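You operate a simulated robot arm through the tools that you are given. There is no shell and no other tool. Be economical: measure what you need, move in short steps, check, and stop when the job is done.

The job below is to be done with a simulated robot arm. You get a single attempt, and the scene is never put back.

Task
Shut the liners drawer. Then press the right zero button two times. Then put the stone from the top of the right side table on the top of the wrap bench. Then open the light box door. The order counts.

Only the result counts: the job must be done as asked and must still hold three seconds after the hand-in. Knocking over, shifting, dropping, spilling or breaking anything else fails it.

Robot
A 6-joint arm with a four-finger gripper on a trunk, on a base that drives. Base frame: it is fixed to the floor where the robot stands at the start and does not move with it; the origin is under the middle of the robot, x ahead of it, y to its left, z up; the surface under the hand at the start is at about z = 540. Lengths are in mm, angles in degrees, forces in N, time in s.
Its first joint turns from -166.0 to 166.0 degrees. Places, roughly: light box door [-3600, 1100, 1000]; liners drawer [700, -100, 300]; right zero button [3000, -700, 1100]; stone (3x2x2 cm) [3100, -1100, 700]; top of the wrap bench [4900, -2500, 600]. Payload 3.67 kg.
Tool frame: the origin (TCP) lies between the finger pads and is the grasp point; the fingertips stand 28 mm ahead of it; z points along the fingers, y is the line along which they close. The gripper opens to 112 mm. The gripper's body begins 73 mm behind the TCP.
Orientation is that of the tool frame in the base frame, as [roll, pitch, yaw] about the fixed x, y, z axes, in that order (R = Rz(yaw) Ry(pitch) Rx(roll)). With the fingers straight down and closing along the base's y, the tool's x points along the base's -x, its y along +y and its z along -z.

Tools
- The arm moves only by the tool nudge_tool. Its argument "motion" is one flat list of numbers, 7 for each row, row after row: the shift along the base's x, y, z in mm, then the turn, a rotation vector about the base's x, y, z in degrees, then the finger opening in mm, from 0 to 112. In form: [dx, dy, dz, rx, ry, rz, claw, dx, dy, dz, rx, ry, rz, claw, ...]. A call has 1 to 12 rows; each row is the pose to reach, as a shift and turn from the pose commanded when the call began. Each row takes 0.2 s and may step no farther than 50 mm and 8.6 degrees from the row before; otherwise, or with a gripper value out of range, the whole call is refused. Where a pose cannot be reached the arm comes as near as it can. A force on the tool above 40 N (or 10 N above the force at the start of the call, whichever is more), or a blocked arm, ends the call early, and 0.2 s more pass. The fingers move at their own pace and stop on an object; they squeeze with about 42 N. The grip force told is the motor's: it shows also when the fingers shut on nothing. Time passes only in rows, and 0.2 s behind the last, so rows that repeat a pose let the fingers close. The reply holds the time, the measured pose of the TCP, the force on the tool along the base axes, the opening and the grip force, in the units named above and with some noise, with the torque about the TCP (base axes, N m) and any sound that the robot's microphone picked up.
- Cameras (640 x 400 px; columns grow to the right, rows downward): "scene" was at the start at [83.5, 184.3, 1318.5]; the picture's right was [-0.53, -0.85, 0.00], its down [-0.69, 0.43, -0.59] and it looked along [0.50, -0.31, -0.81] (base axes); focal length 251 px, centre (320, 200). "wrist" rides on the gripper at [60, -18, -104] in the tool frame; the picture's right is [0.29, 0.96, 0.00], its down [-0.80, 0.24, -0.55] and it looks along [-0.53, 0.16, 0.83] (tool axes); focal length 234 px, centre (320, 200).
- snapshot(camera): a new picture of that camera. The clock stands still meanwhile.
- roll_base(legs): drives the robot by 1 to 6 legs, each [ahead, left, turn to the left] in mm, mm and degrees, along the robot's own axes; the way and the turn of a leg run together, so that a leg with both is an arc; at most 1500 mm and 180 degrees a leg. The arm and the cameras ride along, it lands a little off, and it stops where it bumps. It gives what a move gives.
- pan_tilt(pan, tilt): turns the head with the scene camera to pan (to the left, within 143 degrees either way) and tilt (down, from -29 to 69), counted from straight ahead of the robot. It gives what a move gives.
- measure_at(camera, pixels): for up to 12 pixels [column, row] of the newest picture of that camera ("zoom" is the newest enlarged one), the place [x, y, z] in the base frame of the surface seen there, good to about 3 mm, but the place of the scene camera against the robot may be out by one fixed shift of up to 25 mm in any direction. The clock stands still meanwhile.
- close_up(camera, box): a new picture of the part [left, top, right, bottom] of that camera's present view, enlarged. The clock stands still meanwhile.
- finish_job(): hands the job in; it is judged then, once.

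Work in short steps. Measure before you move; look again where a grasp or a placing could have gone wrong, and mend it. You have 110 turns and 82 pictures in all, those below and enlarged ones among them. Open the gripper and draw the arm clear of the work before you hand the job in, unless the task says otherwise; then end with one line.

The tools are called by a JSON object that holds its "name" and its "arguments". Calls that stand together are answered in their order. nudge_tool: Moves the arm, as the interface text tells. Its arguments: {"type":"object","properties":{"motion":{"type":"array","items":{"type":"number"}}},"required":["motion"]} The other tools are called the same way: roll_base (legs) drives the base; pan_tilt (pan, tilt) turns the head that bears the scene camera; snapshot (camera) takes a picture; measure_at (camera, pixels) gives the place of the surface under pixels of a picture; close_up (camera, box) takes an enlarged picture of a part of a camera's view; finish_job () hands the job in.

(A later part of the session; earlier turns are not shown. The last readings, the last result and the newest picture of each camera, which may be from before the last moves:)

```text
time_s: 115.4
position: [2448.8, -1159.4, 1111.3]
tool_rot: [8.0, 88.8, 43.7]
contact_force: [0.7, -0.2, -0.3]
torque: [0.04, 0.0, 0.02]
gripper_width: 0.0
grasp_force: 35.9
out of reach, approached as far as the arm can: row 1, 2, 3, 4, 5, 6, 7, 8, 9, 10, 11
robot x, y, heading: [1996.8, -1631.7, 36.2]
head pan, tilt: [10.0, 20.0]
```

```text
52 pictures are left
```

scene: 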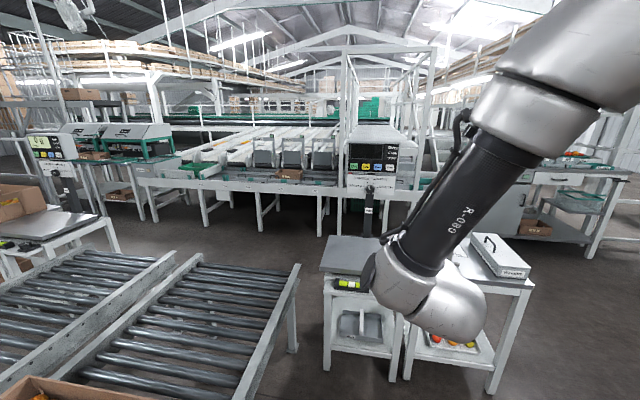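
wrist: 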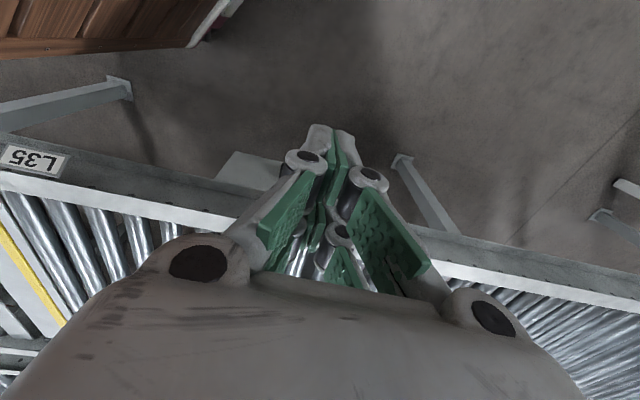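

The hand is horizontal now; the wrist joint hangs at (440,310). I check its height against the table before driving in.

{"name": "measure_at", "arguments": {"camera": "scene", "pixels": [[430, 310], [470, 330], [400, 280], [480, 300], [500, 70], [440, 200], [383, 260], [322, 270]]}}

{"name": "snapshot", "arguments": {"camera": "wrist"}}

```text
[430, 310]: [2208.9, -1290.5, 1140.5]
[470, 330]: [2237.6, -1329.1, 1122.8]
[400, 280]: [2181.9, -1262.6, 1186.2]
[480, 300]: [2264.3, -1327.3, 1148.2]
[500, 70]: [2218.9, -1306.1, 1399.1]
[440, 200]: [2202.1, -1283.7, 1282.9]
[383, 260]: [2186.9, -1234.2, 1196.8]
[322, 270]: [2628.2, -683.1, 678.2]
```

```text
51 pictures are left
```

wrist: 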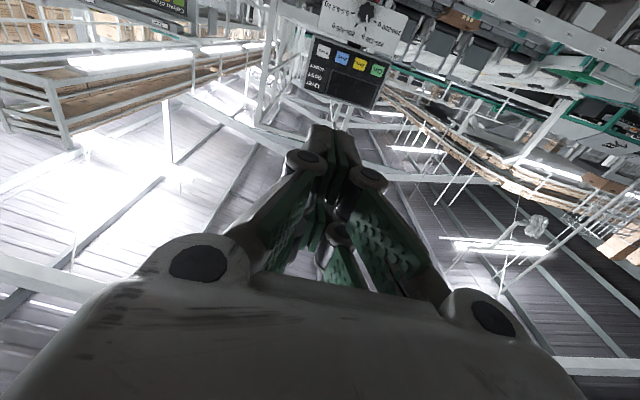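

The arm is well above the stand. I drive ahead 480 and left 60.

{"name": "roll_base", "arguments": {"legs": [[480, 60, 0]]}}

{"name": "snapshot", "arguments": {"camera": "wrist"}}

```text
time_s: 118.2
position: [2793.9, -828.5, 1111.9]
tool_rot: [8.1, 89.0, 44.0]
contact_force: [-0.6, 0.3, 0.1]
torque: [-0.02, -0.04, 0.05]
gripper_width: 0.0
grasp_force: 36.3
robot x, y, heading: [2348.4, -1299.1, 36.5]
head pan, tilt: [10.0, 20.0]
```

```text
50 pictures are left
```

wrist: 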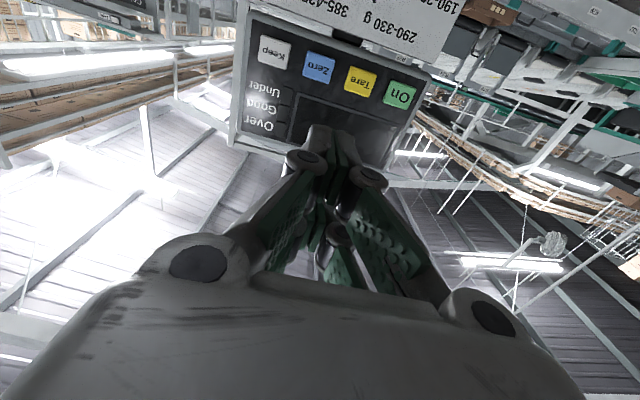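

I measure the Zero button at (318,67) and its neighbours with the wrist camera.

{"name": "measure_at", "arguments": {"camera": "wrist", "pixels": [[318, 67], [305, 67], [331, 68], [316, 54], [321, 80], [273, 52], [360, 81], [400, 94], [340, 70], [335, 145], [330, 160]]}}

```text
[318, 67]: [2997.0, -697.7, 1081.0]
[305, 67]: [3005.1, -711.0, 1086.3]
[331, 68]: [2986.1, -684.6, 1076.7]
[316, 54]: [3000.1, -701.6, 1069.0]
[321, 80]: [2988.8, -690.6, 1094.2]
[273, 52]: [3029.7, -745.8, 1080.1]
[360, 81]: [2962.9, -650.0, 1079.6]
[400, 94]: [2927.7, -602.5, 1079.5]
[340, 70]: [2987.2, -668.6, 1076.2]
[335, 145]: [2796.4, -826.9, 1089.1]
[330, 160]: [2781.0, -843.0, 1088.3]
```

Zero's centre is about (2996,-698,1081). I approach to about 30 mm short of it.

{"name": "nudge_tool", "arguments": {"motion": [8, -11, -31, 0, 0, 0, 0, 44, 16, -31, 0, 0, 0, 0, 81, 42, -31, 0, 0, 0, 0, 117, 69, -31, 0, 0, 0, 0, 153, 95, -31, 0, 0, 0, 0]}}

{"name": "snapshot", "arguments": {"camera": "wrist"}}

{"name": "snapshot", "arguments": {"camera": "scene"}}

```text
time_s: 119.4
position: [2948.9, -732.2, 1081.2]
tool_rot: [9.0, 88.9, 44.7]
contact_force: [0.4, 0.3, 0.0]
torque: [-0.04, 0.03, 0.01]
gripper_width: 0.0
grasp_force: 35.7
out of reach, approached as far as the arm can: row 1
robot x, y, heading: [2348.3, -1301.4, 36.6]
head pan, tilt: [10.0, 20.0]
```

```text
49 pictures are left
```

wrist: 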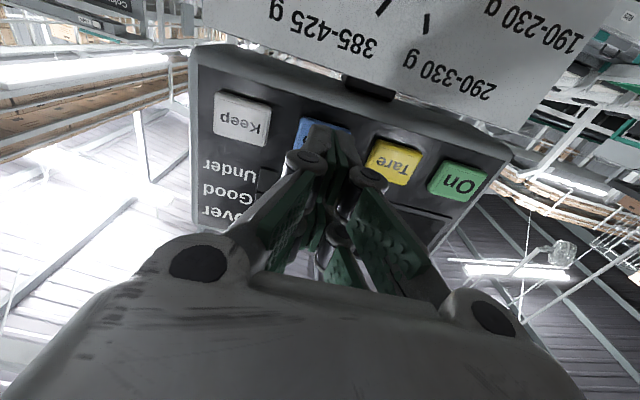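

```text
48 pictures are left
```

scene: 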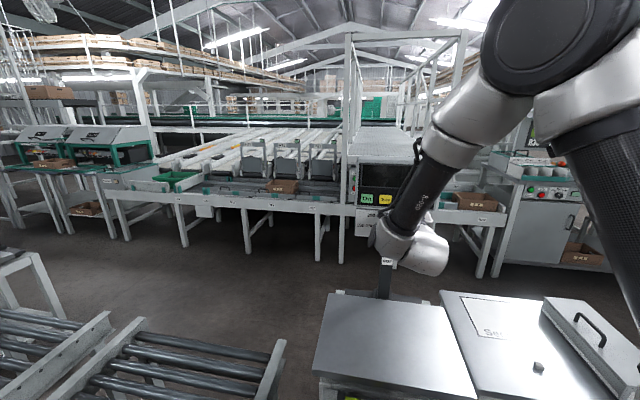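

The fingertip covers the right part of Zero. I measure the fingertip itself in this picture.

{"name": "measure_at", "arguments": {"camera": "wrist", "pixels": [[316, 130], [326, 140], [340, 135], [350, 150], [305, 158], [305, 125], [325, 128], [365, 175], [345, 127], [335, 150]]}}

{"name": "close_up", "arguments": {"camera": "wrist", "box": [240, 80, 440, 220]}}

```text
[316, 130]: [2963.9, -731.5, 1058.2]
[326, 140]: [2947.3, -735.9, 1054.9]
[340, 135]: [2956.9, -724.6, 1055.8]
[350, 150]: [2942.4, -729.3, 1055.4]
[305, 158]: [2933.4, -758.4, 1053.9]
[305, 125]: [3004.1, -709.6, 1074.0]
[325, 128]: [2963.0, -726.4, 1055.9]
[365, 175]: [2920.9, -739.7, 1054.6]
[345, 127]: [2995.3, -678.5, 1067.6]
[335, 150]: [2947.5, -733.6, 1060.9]
```

```text
2.86 times, centred on (340, 150) of wrist
```

zoom: 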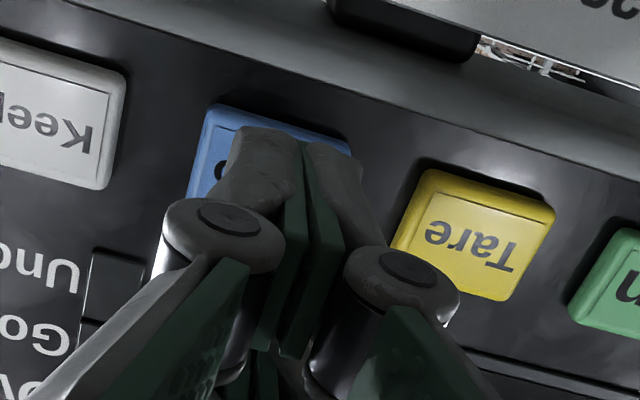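

The tip is centred on Zero. I press slowly ahead for the first press and listen for a click.

{"name": "nudge_tool", "arguments": {"motion": [16, 12, 0, 0, 0, 0, 0, 21, 15, 0, 0, 0, 0, 0, 24, 18, 0, 0, 0, 0, 0, 27, 20, 0, 0, 0, 0, 0]}}

```text
time_s: 120.4
position: [2975.2, -713.1, 1081.0]
tool_rot: [6.2, 89.0, 42.2]
contact_force: [-0.3, -0.2, 0.4]
torque: [-0.01, 0.0, -0.04]
gripper_width: 0.0
grasp_force: 35.4
robot x, y, heading: [2348.6, -1299.2, 36.4]
head pan, tilt: [10.0, 20.0]
```

No force yet; I go on in small steps.

{"name": "nudge_tool", "arguments": {"motion": [2, 1.5, 0, 0, 0, 0, 0, 4, 3, 0, 0, 0, 0, 0, 5.6, 4, 0, 0, 0, 0, 0]}}

{"name": "close_up", "arguments": {"camera": "wrist", "box": [240, 60, 440, 200]}}

```text
time_s: 121.2
position: [2981.1, -709.3, 1081.1]
tool_rot: [8.1, 89.0, 43.9]
contact_force: [-1.7, -2.1, 0.4]
torque: [-0.01, 0.01, 0.02]
gripper_width: 5.9
grasp_force: 35.6
robot x, y, heading: [2345.8, -1300.1, 36.7]
head pan, tilt: [10.0, 20.0]
heard: click
```

```text
2.86 times, centred on (340, 130) of wrist
```

zoom: 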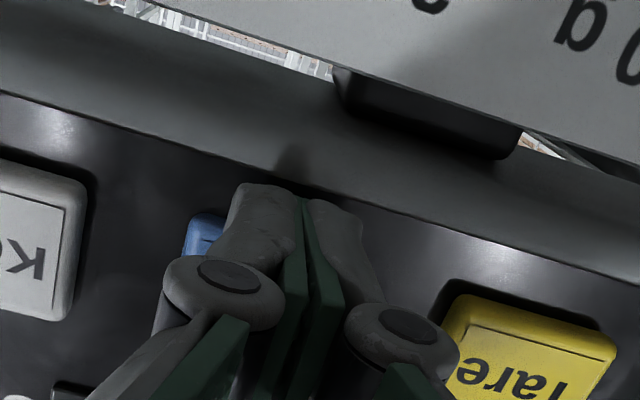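

A click was heard: one press. I back off 20 mm.

{"name": "nudge_tool", "arguments": {"motion": [-8, -6, 0, 0, 0, 0, 0, -16, -12, 0, 0, 0, 0, 0, -20, -15, 0, 0, 0, 0, 0]}}

{"name": "close_up", "arguments": {"camera": "wrist", "box": [240, 60, 440, 200]}}

```text
time_s: 122.0
position: [2961.2, -724.3, 1079.8]
tool_rot: [8.9, 88.9, 44.7]
contact_force: [-1.0, 0.0, 0.1]
torque: [0.01, 0.05, 0.0]
gripper_width: 0.0
grasp_force: 35.7
robot x, y, heading: [2346.1, -1301.4, 36.5]
head pan, tilt: [10.0, 20.0]
```

```text
2.86 times, centred on (340, 130) of wrist
```

zoom: 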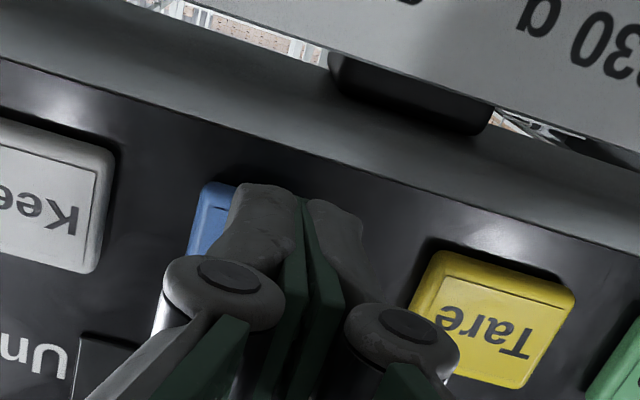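

The button sprang back. Second press, the same way.

{"name": "nudge_tool", "arguments": {"motion": [10, 7.5, 0, 0, 0, 0, 0, 15, 11, 0, 0, 0, 0, 0, 18, 13.5, 0, 0, 0, 0, 0, 20, 15, 0, 0, 0, 0, 0]}}

```text
time_s: 123.0
position: [2979.3, -708.5, 1080.3]
tool_rot: [7.3, 89.1, 43.2]
contact_force: [-1.0, -1.8, -1.2]
torque: [-0.06, 0.02, -0.03]
gripper_width: 6.2
grasp_force: 35.9
robot x, y, heading: [2342.7, -1300.0, 36.5]
head pan, tilt: [10.0, 20.0]
heard: click
```

Second click heard. I back the hand off about 190 mm and measure the stone at (538,366) in the latest scene picture.

{"name": "nudge_tool", "arguments": {"motion": [-16, -12, 0, 0, 0, 0, 0, -48, -36, 0, 0, 0, 0, 0, -85, -62, 0, 0, 0, 0, 0, -121, -88, 0, 0, 0, 0, 0, -153, -112, 0, 0, 0, 0, 0]}}

{"name": "measure_at", "arguments": {"camera": "scene", "pixels": [[538, 366], [535, 361], [510, 380], [560, 350], [440, 292], [545, 298], [600, 340], [480, 330], [472, 390]]}}

{"name": "pan_tilt", "arguments": {"pan": -10, "tilt": 40}}

{"name": "snapshot", "arguments": {"camera": "scene"}}

```text
time_s: 124.2
position: [2827.6, -820.5, 1080.4]
tool_rot: [8.0, 89.0, 43.7]
contact_force: [0.3, 0.1, 0.5]
torque: [0.02, 0.01, 0.02]
gripper_width: 0.0
grasp_force: 35.8
robot x, y, heading: [2345.2, -1299.5, 36.5]
head pan, tilt: [10.0, 20.0]
```

```text
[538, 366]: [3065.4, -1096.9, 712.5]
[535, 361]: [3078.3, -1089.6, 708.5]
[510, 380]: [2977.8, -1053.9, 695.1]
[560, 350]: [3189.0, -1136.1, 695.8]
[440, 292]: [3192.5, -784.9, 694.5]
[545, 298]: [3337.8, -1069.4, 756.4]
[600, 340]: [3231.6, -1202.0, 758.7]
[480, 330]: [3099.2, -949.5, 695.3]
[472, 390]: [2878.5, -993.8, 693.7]
```

```text
time_s: 125.1
position: [2827.1, -818.7, 1081.7]
tool_rot: [8.3, 89.0, 43.9]
contact_force: [0.0, -0.5, -0.4]
torque: [-0.01, -0.02, -0.02]
gripper_width: 0.1
grasp_force: 35.3
robot x, y, heading: [2343.7, -1298.1, 36.3]
head pan, tilt: [-10.0, 40.0]
```

```text
44 pictures are left
```

scene: 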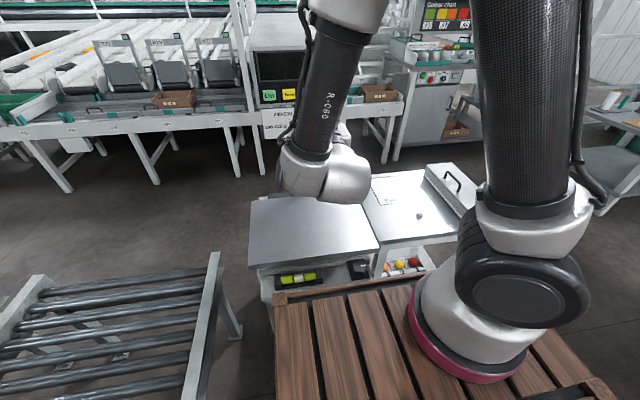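

Correcting the scene camera by the Zero offset (about -1,+10,+17), the stone is near (3069,-1105). I turn the tool down again while moving over to it at z≈850, fingers opening.

{"name": "nudge_tool", "arguments": {"motion": [22, -26, -21, -4.8, 6.5, 0, 0, 44, -52, -42, -9.5, 13.1, 0, 0, 66, -78, -63, -14.3, 19.6, 0, 20, 88, -104, -84, -19, 26.2, 0, 40, 110, -130, -105, -23.8, 32.7, 0, 60, 131, -156, -126, -28.5, 39.3, 0, 70, 153, -182, -147, -33.3, 45.8, 0, 70, 175, -208, -168, -38, 52.4, 0, 70, 197, -234, -189, -42.8, 58.9, 0, 70, 219, -260, -210, -47.6, 65.5, 0, 70, 241, -286, -231, -52.3, 72, 0, 70]}}

{"name": "snapshot", "arguments": {"camera": "wrist"}}

```text
time_s: 127.5
position: [3071.4, -1101.2, 836.6]
tool_rot: [173.4, 7.8, -157.5]
contact_force: [-8.5, -2.0, -2.6]
torque: [-0.05, -0.81, 0.16]
gripper_width: 70.3
grasp_force: 0.1
out of reach, approached as far as the arm can: row 1, 2, 3, 4, 5, 6, 9, 10, 11
robot x, y, heading: [2344.1, -1298.9, 36.6]
head pan, tilt: [-10.0, 40.0]
```

```text
43 pictures are left
```

wrist: 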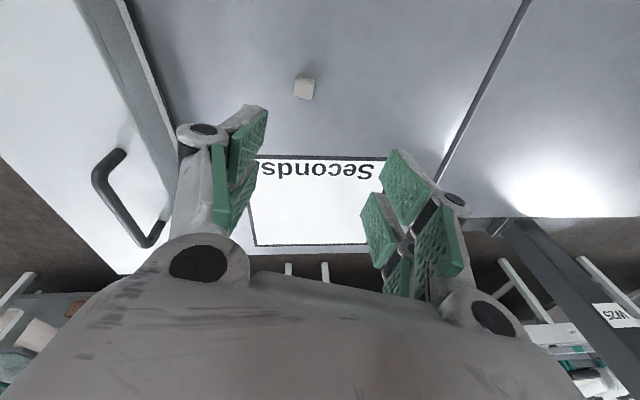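

There is an odd 8.5 N force; the stone is at (304,87). I look with the scene camera before moving.

{"name": "snapshot", "arguments": {"camera": "scene"}}

{"name": "measure_at", "arguments": {"camera": "wrist", "pixels": [[304, 87], [297, 85], [312, 90], [303, 95], [305, 78], [260, 120], [330, 120], [160, 70], [120, 150]]}}

```text
42 pictures are left
```

scene: 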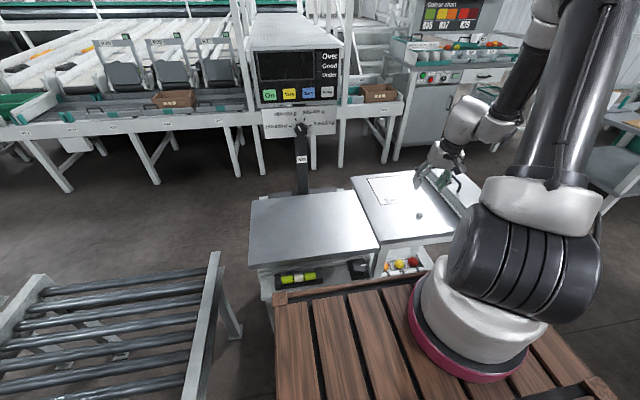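

```text
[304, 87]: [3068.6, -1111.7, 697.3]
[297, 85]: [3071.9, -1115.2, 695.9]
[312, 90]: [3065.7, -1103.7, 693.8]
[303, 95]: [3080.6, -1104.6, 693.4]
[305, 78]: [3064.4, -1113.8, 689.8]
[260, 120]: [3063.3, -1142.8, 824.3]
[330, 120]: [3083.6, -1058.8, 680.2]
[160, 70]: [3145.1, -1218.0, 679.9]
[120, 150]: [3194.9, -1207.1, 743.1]
```

No contact is visible; the arm was just at its limit. The stone is at (3069,-1110), table z≈680, and the closing axis matches its faces. I straighten the tool and come down to z≈770.

{"name": "nudge_tool", "arguments": {"motion": [0, -3, -22, -4.5, 2.3, 0, 70, -2, -8, -45, -9.1, 4.65, 0, 70, -2, -9, -67, -9.1, 4.65, 0, 70]}}

{"name": "snapshot", "arguments": {"camera": "wrist"}}

```text
time_s: 128.3
position: [3034.8, -1122.6, 769.3]
tool_rot: [178.3, 3.0, -144.1]
contact_force: [-0.5, -0.1, 0.4]
torque: [-0.01, 0.01, 0.01]
gripper_width: 70.0
grasp_force: 0.1
out of reach, approached as far as the arm can: row 1, 2, 3
robot x, y, heading: [2345.0, -1298.0, 36.5]
head pan, tilt: [-10.0, 40.0]
```

```text
41 pictures are left
```

wrist: 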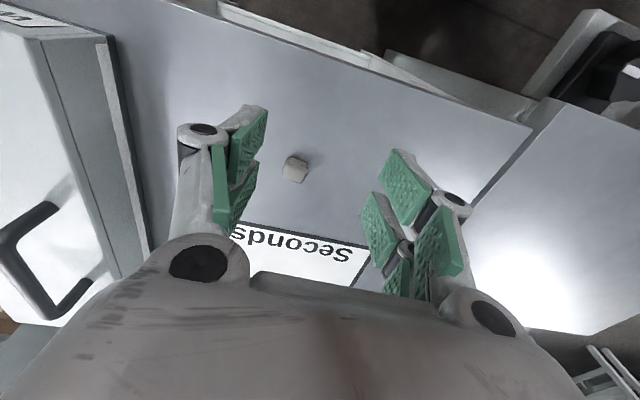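

The arm limits high tool-down poses here, like before. I go lower with a small step and see how the pose behaves.

{"name": "nudge_tool", "arguments": {"motion": [15, 5, -25, 0, 0, 0, 70, 34, 12, -40, 0, 0, 0, 70]}}

```text
time_s: 128.9
position: [3067.8, -1110.1, 729.4]
tool_rot: [178.5, 3.0, -144.1]
contact_force: [-0.2, -0.4, -0.1]
torque: [0.0, 0.0, 0.02]
gripper_width: 69.8
grasp_force: 0.0
robot x, y, heading: [2339.7, -1296.4, 36.2]
head pan, tilt: [-10.0, 40.0]
```

Now reachable. I take a close look at the stone's orientation between the fingers.

{"name": "close_up", "arguments": {"camera": "wrist", "box": [220, 100, 400, 260]}}

{"name": "measure_at", "arguments": {"camera": "zoom", "pixels": [[250, 150], [300, 200], [350, 250], [250, 250], [350, 150], [300, 250]]}}

```text
2.50 times, centred on (310, 180) of wrist
```

zoom: 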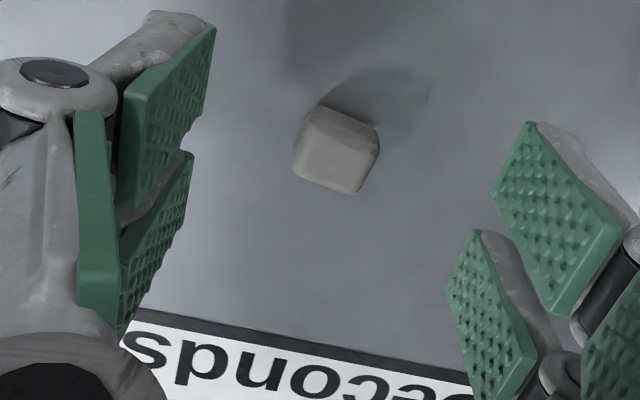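

```text
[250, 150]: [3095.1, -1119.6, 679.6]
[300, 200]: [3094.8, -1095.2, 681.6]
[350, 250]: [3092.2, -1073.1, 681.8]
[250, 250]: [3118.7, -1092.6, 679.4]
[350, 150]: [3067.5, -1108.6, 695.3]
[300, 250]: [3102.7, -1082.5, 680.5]
```

The closing axis fits the stone's faces. I straighten, lower so that the tips are about 4 mm above the table (TCP 713), and close.

{"name": "nudge_tool", "arguments": {"motion": [2, 0, -6, -3, 1.4, 0, 70, 2, 0, -16, -3, 1.4, 0, 70, 2, 0, -16, -3, 1.4, 0, 35, 2, 0, -16, -3, 1.4, 0, 0, 2, 0, -16, -3, 1.4, 0, 0, 2, 0, -16, -3, 1.4, 0, 0]}}

{"name": "close_up", "arguments": {"camera": "wrist", "box": [220, 100, 420, 260]}}

```text
time_s: 130.1
position: [3064.2, -1109.9, 721.1]
tool_rot: [178.7, 2.7, -144.1]
contact_force: [-0.5, 0.2, 0.8]
torque: [0.01, -0.03, 0.01]
gripper_width: 0.0
grasp_force: 35.7
out of reach, approached as far as the arm can: row 1, 2, 3, 4, 5, 6
robot x, y, heading: [2345.1, -1299.1, 36.4]
head pan, tilt: [-10.0, 40.0]
stopped in row 6: the force on the tool passed its limit at 67 N (the readings are from after the stop); the commanded pose is now the measured one
```

```text
2.50 times, centred on (320, 180) of wrist
```

zoom: 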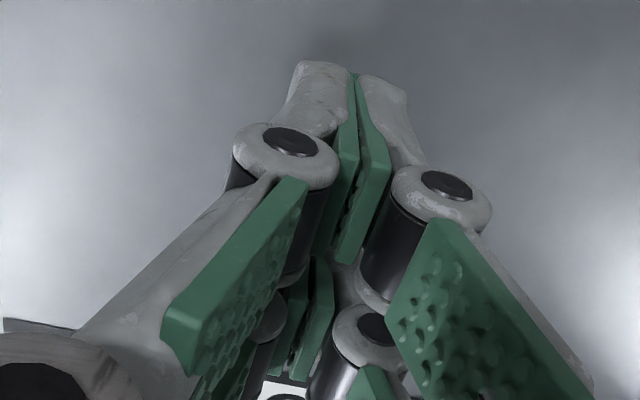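

The grip closed on nothing. I raise a bit and open to see where the stone is.

{"name": "nudge_tool", "arguments": {"motion": [0, 0, 8, 0, 0, 0, 0, -20, -10, 15, 0, 0, 0, 0, -40, -20, 25, 0, 0, 0, 40, -40, -20, 25, 0, 0, 0, 70]}}

{"name": "snapshot", "arguments": {"camera": "wrist"}}

{"name": "snapshot", "arguments": {"camera": "scene"}}

```text
time_s: 131.1
position: [3024.8, -1131.9, 746.1]
tool_rot: [178.8, 2.7, -144.1]
contact_force: [0.5, -0.5, -0.1]
torque: [0.05, 0.0, -0.03]
gripper_width: 70.0
grasp_force: 0.0
robot x, y, heading: [2344.9, -1303.5, 36.4]
head pan, tilt: [-10.0, 40.0]
```

```text
38 pictures are left
```

wrist: 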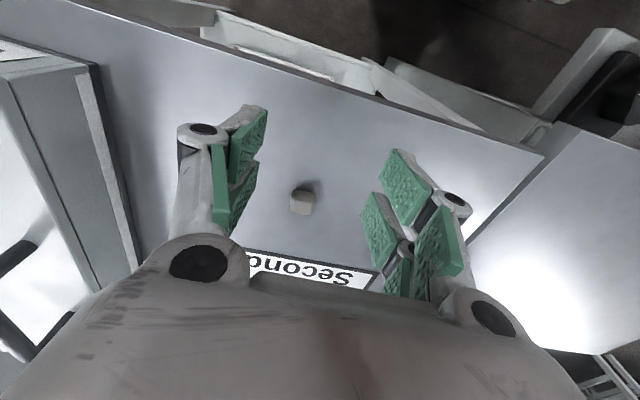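

```text
37 pictures are left
```

scene: 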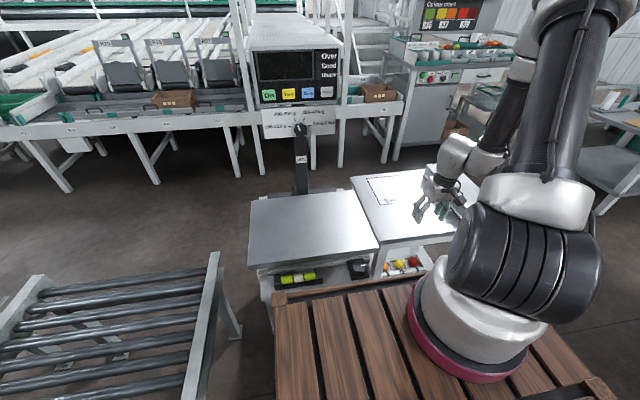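

The stone is still in place at (302,200). The arm is too cramped here for a straight low pose, so I back the base 130 mm.

{"name": "measure_at", "arguments": {"camera": "wrist", "pixels": [[302, 200], [300, 203], [296, 195], [305, 208], [312, 200], [330, 220]]}}

{"name": "roll_base", "arguments": {"legs": [[-130, 0, 0]]}}

```text
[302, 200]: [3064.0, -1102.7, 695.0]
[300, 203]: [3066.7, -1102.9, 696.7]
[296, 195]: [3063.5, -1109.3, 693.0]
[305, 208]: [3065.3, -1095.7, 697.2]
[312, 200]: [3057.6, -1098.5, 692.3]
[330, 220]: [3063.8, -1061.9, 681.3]
```

```text
time_s: 132.4
position: [2919.9, -1209.2, 746.0]
tool_rot: [178.7, 2.7, -144.1]
contact_force: [0.5, -0.2, 0.1]
torque: [-0.02, 0.01, -0.01]
gripper_width: 69.9
grasp_force: 0.0
robot x, y, heading: [2240.1, -1380.5, 36.2]
head pan, tilt: [-10.0, 40.0]
```

Stone centre ≈ (3063,-1103). I move over it again at the same height and straighten.

{"name": "nudge_tool", "arguments": {"motion": [36, 26, 5, -0.8, 0.4, 0, 70, 72, 53, 5, -1.6, 0.7, 0, 70, 108, 79, 5, -2.4, 1.1, 0, 70, 144, 106, 0, -3, 1.4, 0, 70]}}

{"name": "close_up", "arguments": {"camera": "wrist", "box": [200, 80, 440, 240]}}

{"name": "measure_at", "arguments": {"camera": "wrist", "pixels": [[310, 160], [330, 180]]}}

```text
time_s: 133.4
position: [3037.8, -1111.8, 726.8]
tool_rot: [176.0, 4.7, -144.2]
contact_force: [-0.6, -1.0, 0.0]
torque: [-0.02, -0.04, 0.01]
gripper_width: 70.1
grasp_force: 0.0
out of reach, approached as far as the arm can: row 1, 2, 3, 4
robot x, y, heading: [2235.7, -1378.8, 36.4]
head pan, tilt: [-10.0, 40.0]
```

```text
2.50 times, centred on (320, 160) of wrist
```

zoom: 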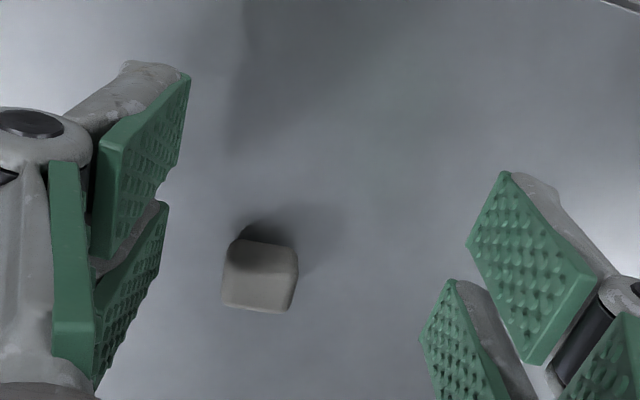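

```text
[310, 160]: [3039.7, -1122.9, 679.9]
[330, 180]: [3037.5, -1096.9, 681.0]
```

Moving outward increased the tilt limit, but a few degrees of forward tilt do no harm. I keep this orientation, centre on the stone, and lower to tip height 685.

{"name": "nudge_tool", "arguments": {"motion": [24, 6, 0, 0, 0, 0, 70, 24, 6, -8, 0, 0, 0, 70, 24, 6, -14, 0, 0, 0, 70]}}

{"name": "close_up", "arguments": {"camera": "wrist", "box": [200, 80, 440, 240]}}

```text
time_s: 134.2
position: [3060.5, -1106.5, 711.0]
tool_rot: [175.7, 5.0, -144.2]
contact_force: [0.5, -0.7, 0.2]
torque: [-0.01, 0.02, -0.01]
gripper_width: 70.1
grasp_force: 0.1
robot x, y, heading: [2240.7, -1374.5, 36.5]
head pan, tilt: [-10.0, 40.0]
```

```text
2.50 times, centred on (320, 160) of wrist
```

zoom: 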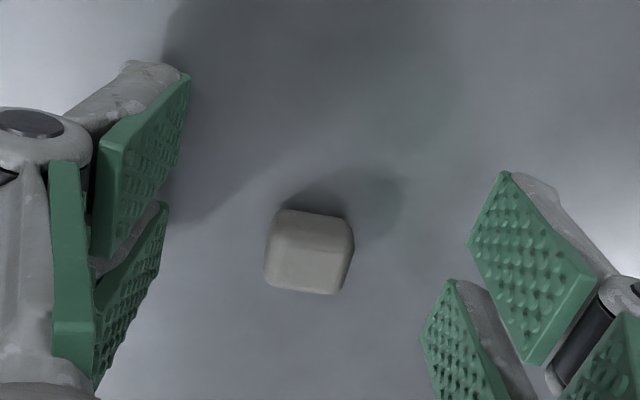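

The stone sits at the closing point (tip centre ≈ (320,232) in the zoom). I close.

{"name": "nudge_tool", "arguments": {"motion": [0, 0, 0, 0, 0, 0, 40, 0, 0, 0, 0, 0, 0, 15, 0, 0, 0, 0, 0, 0, 0, 0, 0, 0, 0, 0, 0, 0]}}

{"name": "close_up", "arguments": {"camera": "wrist", "box": [200, 80, 440, 240]}}

```text
time_s: 135.2
position: [3059.1, -1107.0, 711.6]
tool_rot: [175.7, 5.0, -144.4]
contact_force: [-1.0, 1.0, -0.2]
torque: [0.01, 0.01, 0.02]
gripper_width: 18.9
grasp_force: 41.5
robot x, y, heading: [2240.9, -1382.5, 36.4]
head pan, tilt: [-10.0, 40.0]
```

```text
2.50 times, centred on (320, 160) of wrist
```

zoom: 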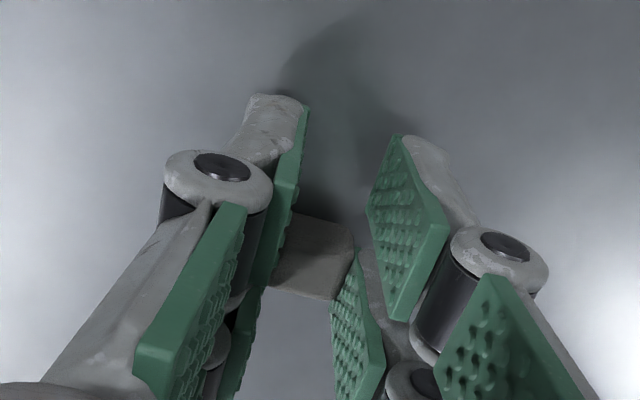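

It holds the stone (width 18.9, 41 N). I lift 60 mm and check.

{"name": "nudge_tool", "arguments": {"motion": [-8, -6, 20, 0, 0, 0, 0, -24, -18, 40, 0, 0, 0, 0, -48, -36, 60, 0, 0, 0, 0]}}

{"name": "snapshot", "arguments": {"camera": "wrist"}}

```text
time_s: 136.0
position: [3011.2, -1142.6, 774.6]
tool_rot: [175.9, 4.7, -144.1]
contact_force: [-0.2, 0.0, -0.8]
torque: [-0.02, -0.01, -0.02]
gripper_width: 19.3
grasp_force: 41.7
robot x, y, heading: [2238.6, -1376.7, 36.5]
head pan, tilt: [-10.0, 40.0]
```

```text
33 pictures are left
```

wrist: 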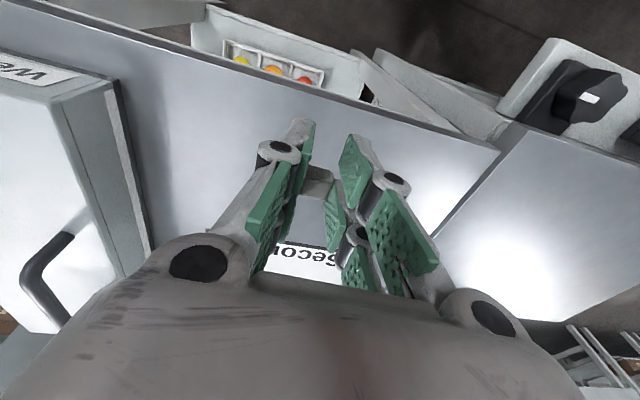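

The stone is held. I back away from the stand 400 mm and look toward the wrap bench.

{"name": "roll_base", "arguments": {"legs": [[-400, 0, 0]]}}

{"name": "pan_tilt", "arguments": {"pan": -35, "tilt": 20}}

{"name": "snapshot", "arguments": {"camera": "scene"}}

{"name": "measure_at", "arguments": {"camera": "scene", "pixels": [[320, 200], [200, 200], [100, 250], [250, 160], [150, 220], [300, 250], [400, 200], [270, 190], [350, 150], [230, 230], [200, 150], [380, 160]]}}

```text
time_s: 138.5
position: [2692.2, -1378.6, 773.7]
tool_rot: [176.0, 4.8, -144.2]
contact_force: [0.7, 0.4, -0.4]
torque: [0.01, -0.04, 0.03]
gripper_width: 18.9
grasp_force: 41.6
robot x, y, heading: [1917.1, -1617.6, 36.4]
head pan, tilt: [-10.0, 40.0]
```

```text
time_s: 139.4
position: [2692.0, -1378.9, 773.3]
tool_rot: [176.0, 4.7, -144.2]
contact_force: [-0.3, -0.2, -0.4]
torque: [-0.03, 0.03, -0.02]
gripper_width: 19.0
grasp_force: 41.9
robot x, y, heading: [1918.1, -1618.1, 36.5]
head pan, tilt: [-35.0, 20.0]
```

```text
32 pictures are left
```

scene: 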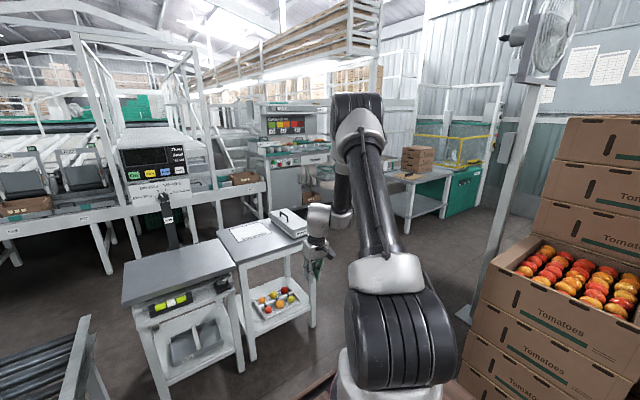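

```text
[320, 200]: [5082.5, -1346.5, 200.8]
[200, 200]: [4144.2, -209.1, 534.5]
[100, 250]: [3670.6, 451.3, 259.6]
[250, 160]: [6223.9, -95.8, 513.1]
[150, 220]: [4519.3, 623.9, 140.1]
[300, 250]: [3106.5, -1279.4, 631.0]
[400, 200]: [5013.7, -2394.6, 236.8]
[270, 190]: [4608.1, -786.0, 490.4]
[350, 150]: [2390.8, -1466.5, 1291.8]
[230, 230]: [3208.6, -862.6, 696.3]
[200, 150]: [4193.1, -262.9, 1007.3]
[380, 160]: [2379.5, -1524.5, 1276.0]
```

The wrap bench seems to be at (420,180). I zoom there and measure the passage between the side table and the post/pallet.

{"name": "close_up", "arguments": {"camera": "scene", "box": [370, 120, 510, 240]}}

{"name": "measure_at", "arguments": {"camera": "scene", "pixels": [[470, 315], [455, 325], [470, 360], [420, 182], [440, 175], [395, 180], [455, 170], [410, 235], [445, 215], [305, 245], [313, 325], [440, 260]]}}

```text
3.33 times, centred on (440, 180) of scene
```

zoom: 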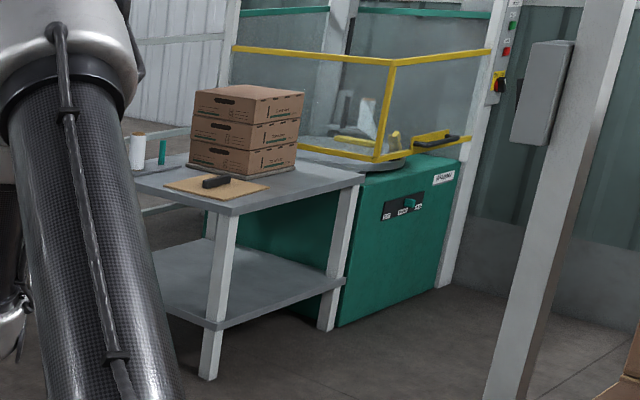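

```text
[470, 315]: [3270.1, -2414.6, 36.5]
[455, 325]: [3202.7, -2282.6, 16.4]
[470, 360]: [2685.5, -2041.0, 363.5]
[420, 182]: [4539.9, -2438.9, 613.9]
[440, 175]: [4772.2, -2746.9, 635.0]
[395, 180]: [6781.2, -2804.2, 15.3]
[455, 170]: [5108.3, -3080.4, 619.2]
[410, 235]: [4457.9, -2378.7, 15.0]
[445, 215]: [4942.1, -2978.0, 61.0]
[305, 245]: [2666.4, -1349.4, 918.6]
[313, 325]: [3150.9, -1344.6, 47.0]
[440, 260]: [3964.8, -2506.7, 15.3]
```

The gap between the side table leg (3151,-1345) and the post (3203,-2283) is passable; the box stack corner is at (2549,-1969). First I bring the hand to the robot's centre line.

{"name": "nudge_tool", "arguments": {"motion": [-34, 32, 0, 0, 0, 0, 0, -68, 63, 0, 0, 0, 0, 0, -102, 95, 0, 0, 0, 0, 0, -136, 127, 0, 0, 0, 0, 0, -170, 159, 0, 0, 0, 0, 0, -204, 190, 0, 0, 0, 0, 0, -238, 222, 0, 0, 0, 0, 0]}}

{"name": "roll_base", "arguments": {"legs": [[0, -130, 0], [0, 0, -36.5]]}}

{"name": "pan_tilt", "arguments": {"pan": -10, "tilt": 35}}

{"name": "snapshot", "arguments": {"camera": "scene"}}

{"name": "measure_at", "arguments": {"camera": "scene", "pixels": [[320, 200], [480, 230], [450, 250], [430, 280], [230, 200], [240, 250], [470, 330], [400, 150], [300, 120], [500, 150], [400, 250], [350, 110]]}}

```text
time_s: 141.0
position: [2453.0, -1157.0, 772.4]
tool_rot: [175.9, 4.7, -144.3]
contact_force: [-0.6, -0.2, -0.2]
torque: [-0.02, 0.01, -0.05]
gripper_width: 19.0
grasp_force: 41.8
robot x, y, heading: [1917.2, -1616.4, 36.6]
head pan, tilt: [-35.0, 20.0]
```

```text
time_s: 144.0
position: [2697.1, -1672.6, 773.7]
tool_rot: [175.9, 4.8, 178.9]
contact_force: [0.1, -0.2, 0.1]
torque: [0.03, -0.03, -0.01]
gripper_width: 19.1
grasp_force: 41.9
robot x, y, heading: [1995.3, -1716.9, -0.2]
head pan, tilt: [-35.0, 20.0]
```

```text
time_s: 144.9
position: [2696.6, -1672.5, 773.5]
tool_rot: [175.9, 4.8, 179.0]
contact_force: [-0.3, 0.9, -0.5]
torque: [0.0, 0.03, -0.04]
gripper_width: 18.9
grasp_force: 42.3
robot x, y, heading: [1998.8, -1722.4, -0.6]
head pan, tilt: [-10.0, 35.0]
```

```text
30 pictures are left
```

scene: 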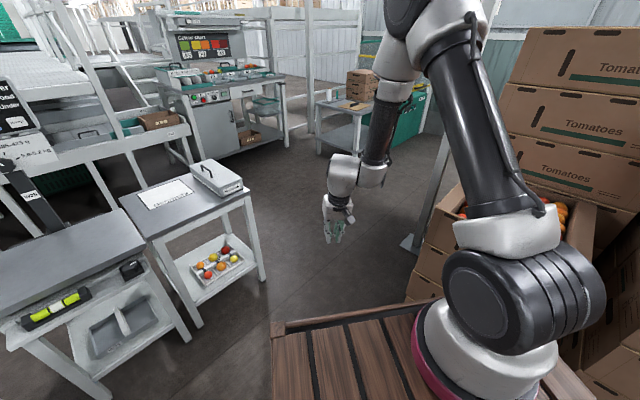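

```text
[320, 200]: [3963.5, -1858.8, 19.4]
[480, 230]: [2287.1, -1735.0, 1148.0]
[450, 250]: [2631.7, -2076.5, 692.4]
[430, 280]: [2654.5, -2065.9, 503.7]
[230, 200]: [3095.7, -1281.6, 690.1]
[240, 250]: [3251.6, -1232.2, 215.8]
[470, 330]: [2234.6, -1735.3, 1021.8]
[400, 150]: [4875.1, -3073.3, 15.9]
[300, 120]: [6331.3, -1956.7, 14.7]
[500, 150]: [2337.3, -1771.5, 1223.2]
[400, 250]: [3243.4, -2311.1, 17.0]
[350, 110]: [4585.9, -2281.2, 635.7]
```

The way is clear: side table on the left, boxes at (2631,-2076) on the right. I drive through.

{"name": "roll_base", "arguments": {"legs": [[560, 75, 0], [650, -95, 0], [400, -120, 0]]}}

{"name": "pan_tilt", "arguments": {"pan": -25, "tilt": 30}}

{"name": "snapshot", "arguments": {"camera": "scene"}}

```text
time_s: 146.8
position: [2860.5, -1648.4, 773.2]
tool_rot: [175.9, 4.7, 175.8]
contact_force: [0.3, 0.0, -0.7]
torque: [0.0, -0.02, 0.0]
gripper_width: 18.9
grasp_force: 42.3
robot x, y, heading: [2158.2, -1654.7, -3.8]
head pan, tilt: [-10.0, 35.0]
stopped in leg 1: the robot was blocked; the commanded pose is now the measured one
```

```text
time_s: 147.6
position: [2860.7, -1649.9, 772.9]
tool_rot: [175.9, 4.7, 175.8]
contact_force: [0.5, -1.0, -0.3]
torque: [0.02, 0.02, 0.0]
gripper_width: 18.9
grasp_force: 41.8
robot x, y, heading: [2154.3, -1653.9, -4.2]
head pan, tilt: [-25.0, 30.0]
```

```text
29 pictures are left
```

scene: 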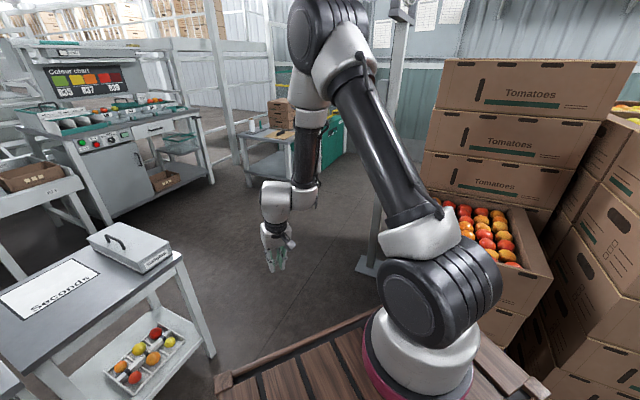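

I was blocked, probably at the front right corner by the pallet. I look down on that side.

{"name": "pan_tilt", "arguments": {"pan": -50, "tilt": 60}}

{"name": "snapshot", "arguments": {"camera": "scene"}}

{"name": "measure_at", "arguments": {"camera": "scene", "pixels": [[320, 100], [350, 120], [380, 140], [250, 110], [280, 100], [200, 200], [300, 150], [420, 150], [330, 80]]}}

```text
time_s: 148.5
position: [2860.4, -1650.2, 772.9]
tool_rot: [175.9, 4.7, 175.7]
contact_force: [0.3, 0.6, -0.4]
torque: [0.01, 0.01, -0.05]
gripper_width: 18.8
grasp_force: 41.6
robot x, y, heading: [2159.8, -1652.0, -3.6]
head pan, tilt: [-50.0, 60.0]
```

```text
28 pictures are left
```

scene: 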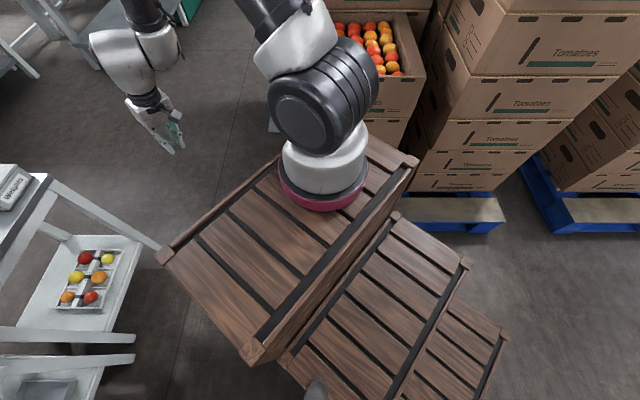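

```text
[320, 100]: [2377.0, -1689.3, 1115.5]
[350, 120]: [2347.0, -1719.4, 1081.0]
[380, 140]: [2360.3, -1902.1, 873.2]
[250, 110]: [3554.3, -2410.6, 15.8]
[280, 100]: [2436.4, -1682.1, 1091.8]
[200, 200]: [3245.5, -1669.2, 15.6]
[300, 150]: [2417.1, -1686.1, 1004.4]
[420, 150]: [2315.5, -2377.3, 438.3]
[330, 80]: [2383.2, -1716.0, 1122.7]
```

I measure my crate corners and the pallet edge at (400,228).

{"name": "measure_at", "arguments": {"camera": "scene", "pixels": [[166, 255], [411, 163], [250, 355], [400, 220], [465, 267], [502, 338], [288, 362], [420, 228], [495, 228], [490, 200], [412, 182], [370, 100]]}}

```text
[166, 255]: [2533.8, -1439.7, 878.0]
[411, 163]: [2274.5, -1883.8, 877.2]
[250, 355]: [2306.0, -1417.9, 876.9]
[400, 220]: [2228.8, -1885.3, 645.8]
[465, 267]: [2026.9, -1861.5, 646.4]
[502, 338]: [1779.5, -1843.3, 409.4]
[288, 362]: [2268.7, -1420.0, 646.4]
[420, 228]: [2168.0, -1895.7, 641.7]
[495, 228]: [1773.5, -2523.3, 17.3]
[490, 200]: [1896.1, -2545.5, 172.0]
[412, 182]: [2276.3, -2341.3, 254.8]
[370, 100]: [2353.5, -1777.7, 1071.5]
```

I probably touched the pallet corner near (2530,-1925). I back off, shift left and pass with heading -20°, which leaves more room on both sides.

{"name": "roll_base", "arguments": {"legs": [[-60, 0, 0], [25, 90, 0], [264, 97, 0], [0, 0, -16.4]]}}

{"name": "pan_tilt", "arguments": {"pan": -15, "tilt": 40}}

{"name": "snapshot", "arguments": {"camera": "scene"}}

```text
time_s: 152.7
position: [3075.3, -1678.2, 773.7]
tool_rot: [175.8, 4.8, 159.3]
contact_force: [-0.5, 0.2, -0.2]
torque: [0.0, 0.02, 0.04]
gripper_width: 18.8
grasp_force: 42.3
robot x, y, heading: [2399.1, -1485.6, -20.1]
head pan, tilt: [-50.0, 60.0]
```

```text
time_s: 153.7
position: [3075.2, -1678.3, 772.3]
tool_rot: [175.8, 4.7, 159.5]
contact_force: [-0.1, 0.3, -0.2]
torque: [-0.02, 0.03, 0.03]
gripper_width: 18.8
grasp_force: 41.7
robot x, y, heading: [2400.1, -1485.0, -20.5]
head pan, tilt: [-15.0, 40.0]
```

```text
27 pictures are left
```

scene: 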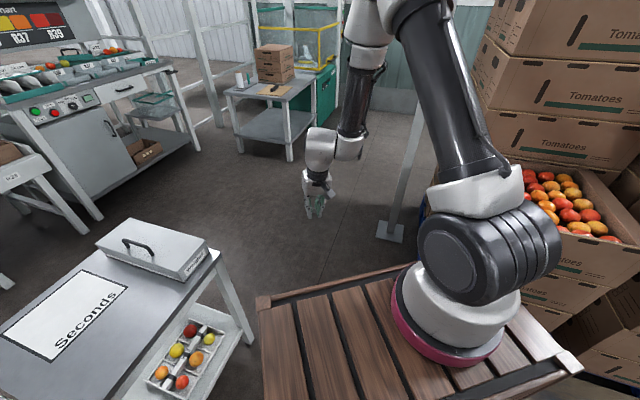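

Clear so far. I measure post, table leg and the bench before going on.

{"name": "measure_at", "arguments": {"camera": "scene", "pixels": [[378, 235], [402, 240], [248, 342], [215, 258], [230, 93], [288, 98], [312, 85], [290, 158], [240, 150], [265, 90], [245, 88], [276, 80]]}}

{"name": "close_up", "arguments": {"camera": "scene", "box": [215, 30, 375, 130]}}

```text
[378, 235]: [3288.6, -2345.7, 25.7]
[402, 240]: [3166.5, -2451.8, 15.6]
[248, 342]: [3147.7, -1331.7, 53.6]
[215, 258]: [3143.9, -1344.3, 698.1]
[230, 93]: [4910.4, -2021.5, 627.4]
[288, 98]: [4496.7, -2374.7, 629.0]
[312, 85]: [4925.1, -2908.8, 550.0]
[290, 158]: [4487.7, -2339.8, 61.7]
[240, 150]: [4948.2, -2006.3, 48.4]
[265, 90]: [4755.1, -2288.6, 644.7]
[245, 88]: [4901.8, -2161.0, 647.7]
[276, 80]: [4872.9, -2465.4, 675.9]
```

```text
4.00 times, centred on (295, 80) of scene
```

zoom: 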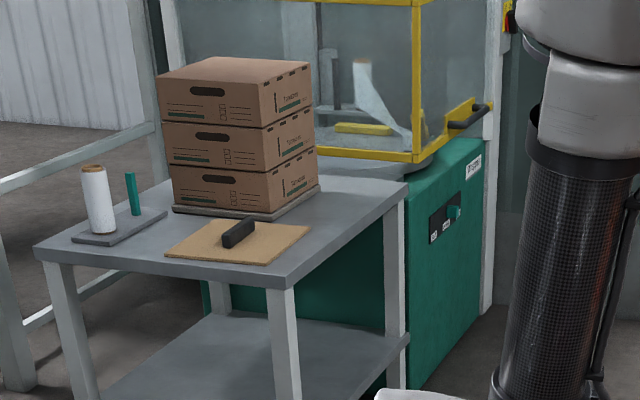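

Free bench surface seems to be at zoom (345,220), right of the paper and boxes. I measure candidate spots.

{"name": "measure_at", "arguments": {"camera": "zoom", "pixels": [[350, 215], [325, 235], [300, 275], [395, 190], [318, 192], [308, 228], [265, 262], [150, 235], [185, 210], [40, 248], [285, 285], [165, 253]]}}

```text
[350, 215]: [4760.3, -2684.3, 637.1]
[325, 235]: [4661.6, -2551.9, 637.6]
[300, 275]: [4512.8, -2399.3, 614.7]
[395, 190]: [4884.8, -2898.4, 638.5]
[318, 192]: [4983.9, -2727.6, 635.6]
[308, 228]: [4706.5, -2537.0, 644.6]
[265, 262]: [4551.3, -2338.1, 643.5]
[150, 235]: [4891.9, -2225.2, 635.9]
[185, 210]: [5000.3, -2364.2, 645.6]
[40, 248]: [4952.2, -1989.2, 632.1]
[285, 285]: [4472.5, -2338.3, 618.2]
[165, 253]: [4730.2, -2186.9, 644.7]
```

I choose the spot near (4826,-2675), true bench top z≈620. I drive through the gap along heading -20° to about (3690,-1965), then turn to heading 0 and look.

{"name": "roll_base", "arguments": {"legs": [[1000, 0, 0], [380, 0, 0], [0, 0, 20.4]]}}

{"name": "pan_tilt", "arguments": {"pan": -50, "tilt": 35}}

{"name": "snapshot", "arguments": {"camera": "scene"}}

{"name": "measure_at", "arguments": {"camera": "scene", "pixels": [[320, 200], [200, 200], [150, 230], [300, 250], [400, 200], [450, 280], [550, 300], [350, 140], [100, 200], [250, 150]]}}

```text
time_s: 162.0
position: [4391.7, -1905.9, 772.5]
tool_rot: [175.8, 4.7, 179.9]
contact_force: [-0.4, -0.4, -1.0]
torque: [0.02, 0.0, -0.03]
gripper_width: 18.9
grasp_force: 41.6
robot x, y, heading: [3686.6, -1957.3, 0.3]
head pan, tilt: [-15.0, 40.0]
```

```text
time_s: 163.0
position: [4390.7, -1904.0, 772.5]
tool_rot: [176.1, 4.7, 179.9]
contact_force: [0.6, -0.1, 0.0]
torque: [0.0, -0.02, 0.0]
gripper_width: 19.2
grasp_force: 42.0
robot x, y, heading: [3691.3, -1963.5, 0.3]
head pan, tilt: [-50.0, 35.0]
```

```text
25 pictures are left
```

scene: 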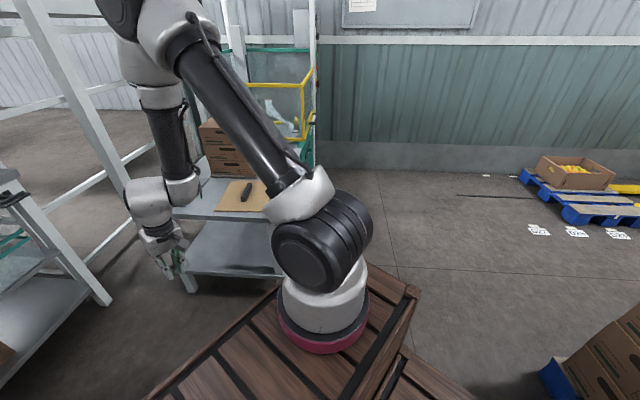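

```text
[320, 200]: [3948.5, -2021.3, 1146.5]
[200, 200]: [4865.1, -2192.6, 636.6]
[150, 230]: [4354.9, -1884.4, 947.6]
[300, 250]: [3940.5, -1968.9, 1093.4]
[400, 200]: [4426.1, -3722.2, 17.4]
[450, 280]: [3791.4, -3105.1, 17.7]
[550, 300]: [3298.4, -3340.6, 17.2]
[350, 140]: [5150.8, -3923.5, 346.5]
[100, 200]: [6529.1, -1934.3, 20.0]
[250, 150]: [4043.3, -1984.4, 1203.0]
```

There is plenty of free floor on the right. I drive to the bench's right side and turn to heading 37°, facing its free edge.

{"name": "roll_base", "arguments": {"legs": [[60, -900, 0], [0, 0, 37], [0, -490, 0], [100, 0, 0]]}}

{"name": "pan_tilt", "arguments": {"pan": 5, "tilt": 40}}

{"name": "snapshot", "arguments": {"camera": "scene"}}

```text
time_s: 169.2
position: [4345.3, -2427.9, 772.8]
tool_rot: [176.0, 4.7, -149.5]
contact_force: [-0.4, -0.1, -0.4]
torque: [-0.03, 0.01, 0.01]
gripper_width: 19.1
grasp_force: 41.6
robot x, y, heading: [3764.0, -2836.3, 30.9]
head pan, tilt: [-50.0, 35.0]
stopped in leg 2: the robot was blocked; the commanded pose is now the measured one
```

```text
time_s: 170.4
position: [4343.5, -2427.5, 772.9]
tool_rot: [175.9, 4.8, -149.6]
contact_force: [0.4, 0.2, 0.5]
torque: [0.02, -0.02, -0.01]
gripper_width: 18.8
grasp_force: 41.9
robot x, y, heading: [3770.1, -2835.0, 30.7]
head pan, tilt: [5.0, 40.0]
```

```text
24 pictures are left
```

scene: 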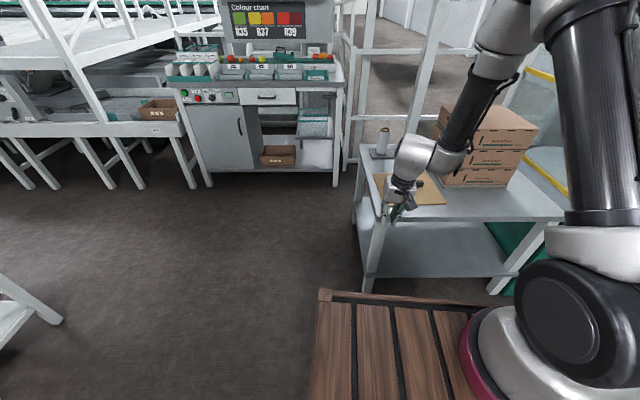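

I bumped with the rear, likely on the pallet near (3400,-2850). I move ahead away from it, then slide right along the bench edge.

{"name": "roll_base", "arguments": {"legs": [[120, 0, 0], [90, -470, 0], [0, 0, 6]]}}

{"name": "snapshot", "arguments": {"camera": "wrist"}}

{"name": "measure_at", "arguments": {"camera": "wrist", "pixels": [[320, 130], [320, 80], [240, 80], [420, 100], [320, 40], [200, 150], [480, 150], [330, 250], [550, 200], [100, 200]]}}

```text
time_s: 174.7
position: [4719.9, -2668.1, 772.2]
tool_rot: [175.9, 4.8, -143.8]
contact_force: [0.2, 0.5, -0.1]
torque: [-0.01, 0.04, -0.01]
gripper_width: 19.0
grasp_force: 42.1
robot x, y, heading: [4187.4, -3126.4, 36.7]
head pan, tilt: [5.0, 40.0]
```

```text
23 pictures are left
```

wrist: 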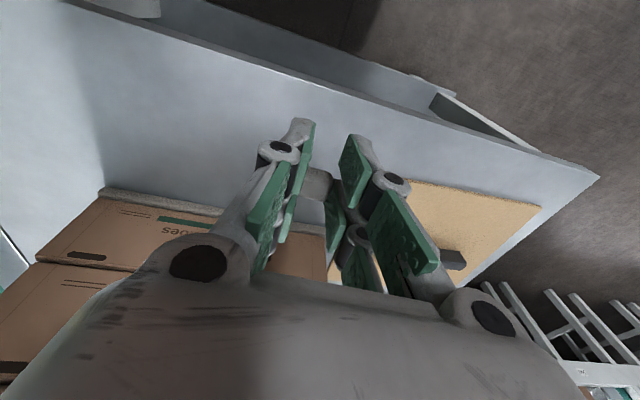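

```text
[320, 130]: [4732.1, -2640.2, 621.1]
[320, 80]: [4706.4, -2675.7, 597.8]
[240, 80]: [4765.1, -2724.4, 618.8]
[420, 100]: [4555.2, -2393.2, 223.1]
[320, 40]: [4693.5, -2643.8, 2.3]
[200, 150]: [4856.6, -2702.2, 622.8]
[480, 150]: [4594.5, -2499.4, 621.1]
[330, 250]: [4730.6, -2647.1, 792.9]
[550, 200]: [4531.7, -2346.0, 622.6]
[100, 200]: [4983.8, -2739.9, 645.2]
```

Bench top z = 621 here; the spot (4810,-2700) is free, about 70 mm inside the edge. I move over it and lower to about 8 mm above the rest height.

{"name": "nudge_tool", "arguments": {"motion": [45, -16, 0, 0, 0, 0, 0, 90, -32, 0, 0, 0, 0, 0, 90, -32, -40, 0, 0, 0, 0, 90, -32, -80, 0, 0, 0, 0, 90, -32, -112, 0, 0, 0, 0]}}

{"name": "snapshot", "arguments": {"camera": "wrist"}}

{"name": "measure_at", "arguments": {"camera": "wrist", "pixels": [[320, 110], [200, 120], [240, 140], [420, 120]]}}

```text
time_s: 175.9
position: [4809.7, -2699.6, 660.7]
tool_rot: [176.0, 4.7, -141.9]
contact_force: [1.2, -3.4, 0.1]
torque: [0.35, 0.13, -0.06]
gripper_width: 19.3
grasp_force: 42.6
out of reach, approached as far as the arm can: row 4
robot x, y, heading: [4187.0, -3127.0, 36.6]
head pan, tilt: [5.0, 40.0]
```

```text
22 pictures are left
```

wrist: 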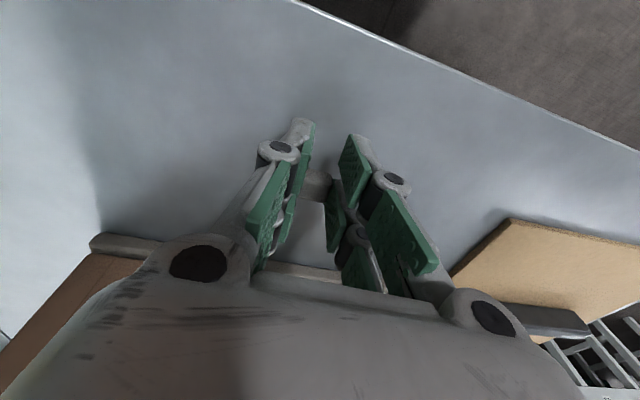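

```text
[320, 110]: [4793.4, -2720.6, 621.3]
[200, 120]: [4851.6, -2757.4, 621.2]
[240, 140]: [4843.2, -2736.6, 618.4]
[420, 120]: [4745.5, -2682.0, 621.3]
```

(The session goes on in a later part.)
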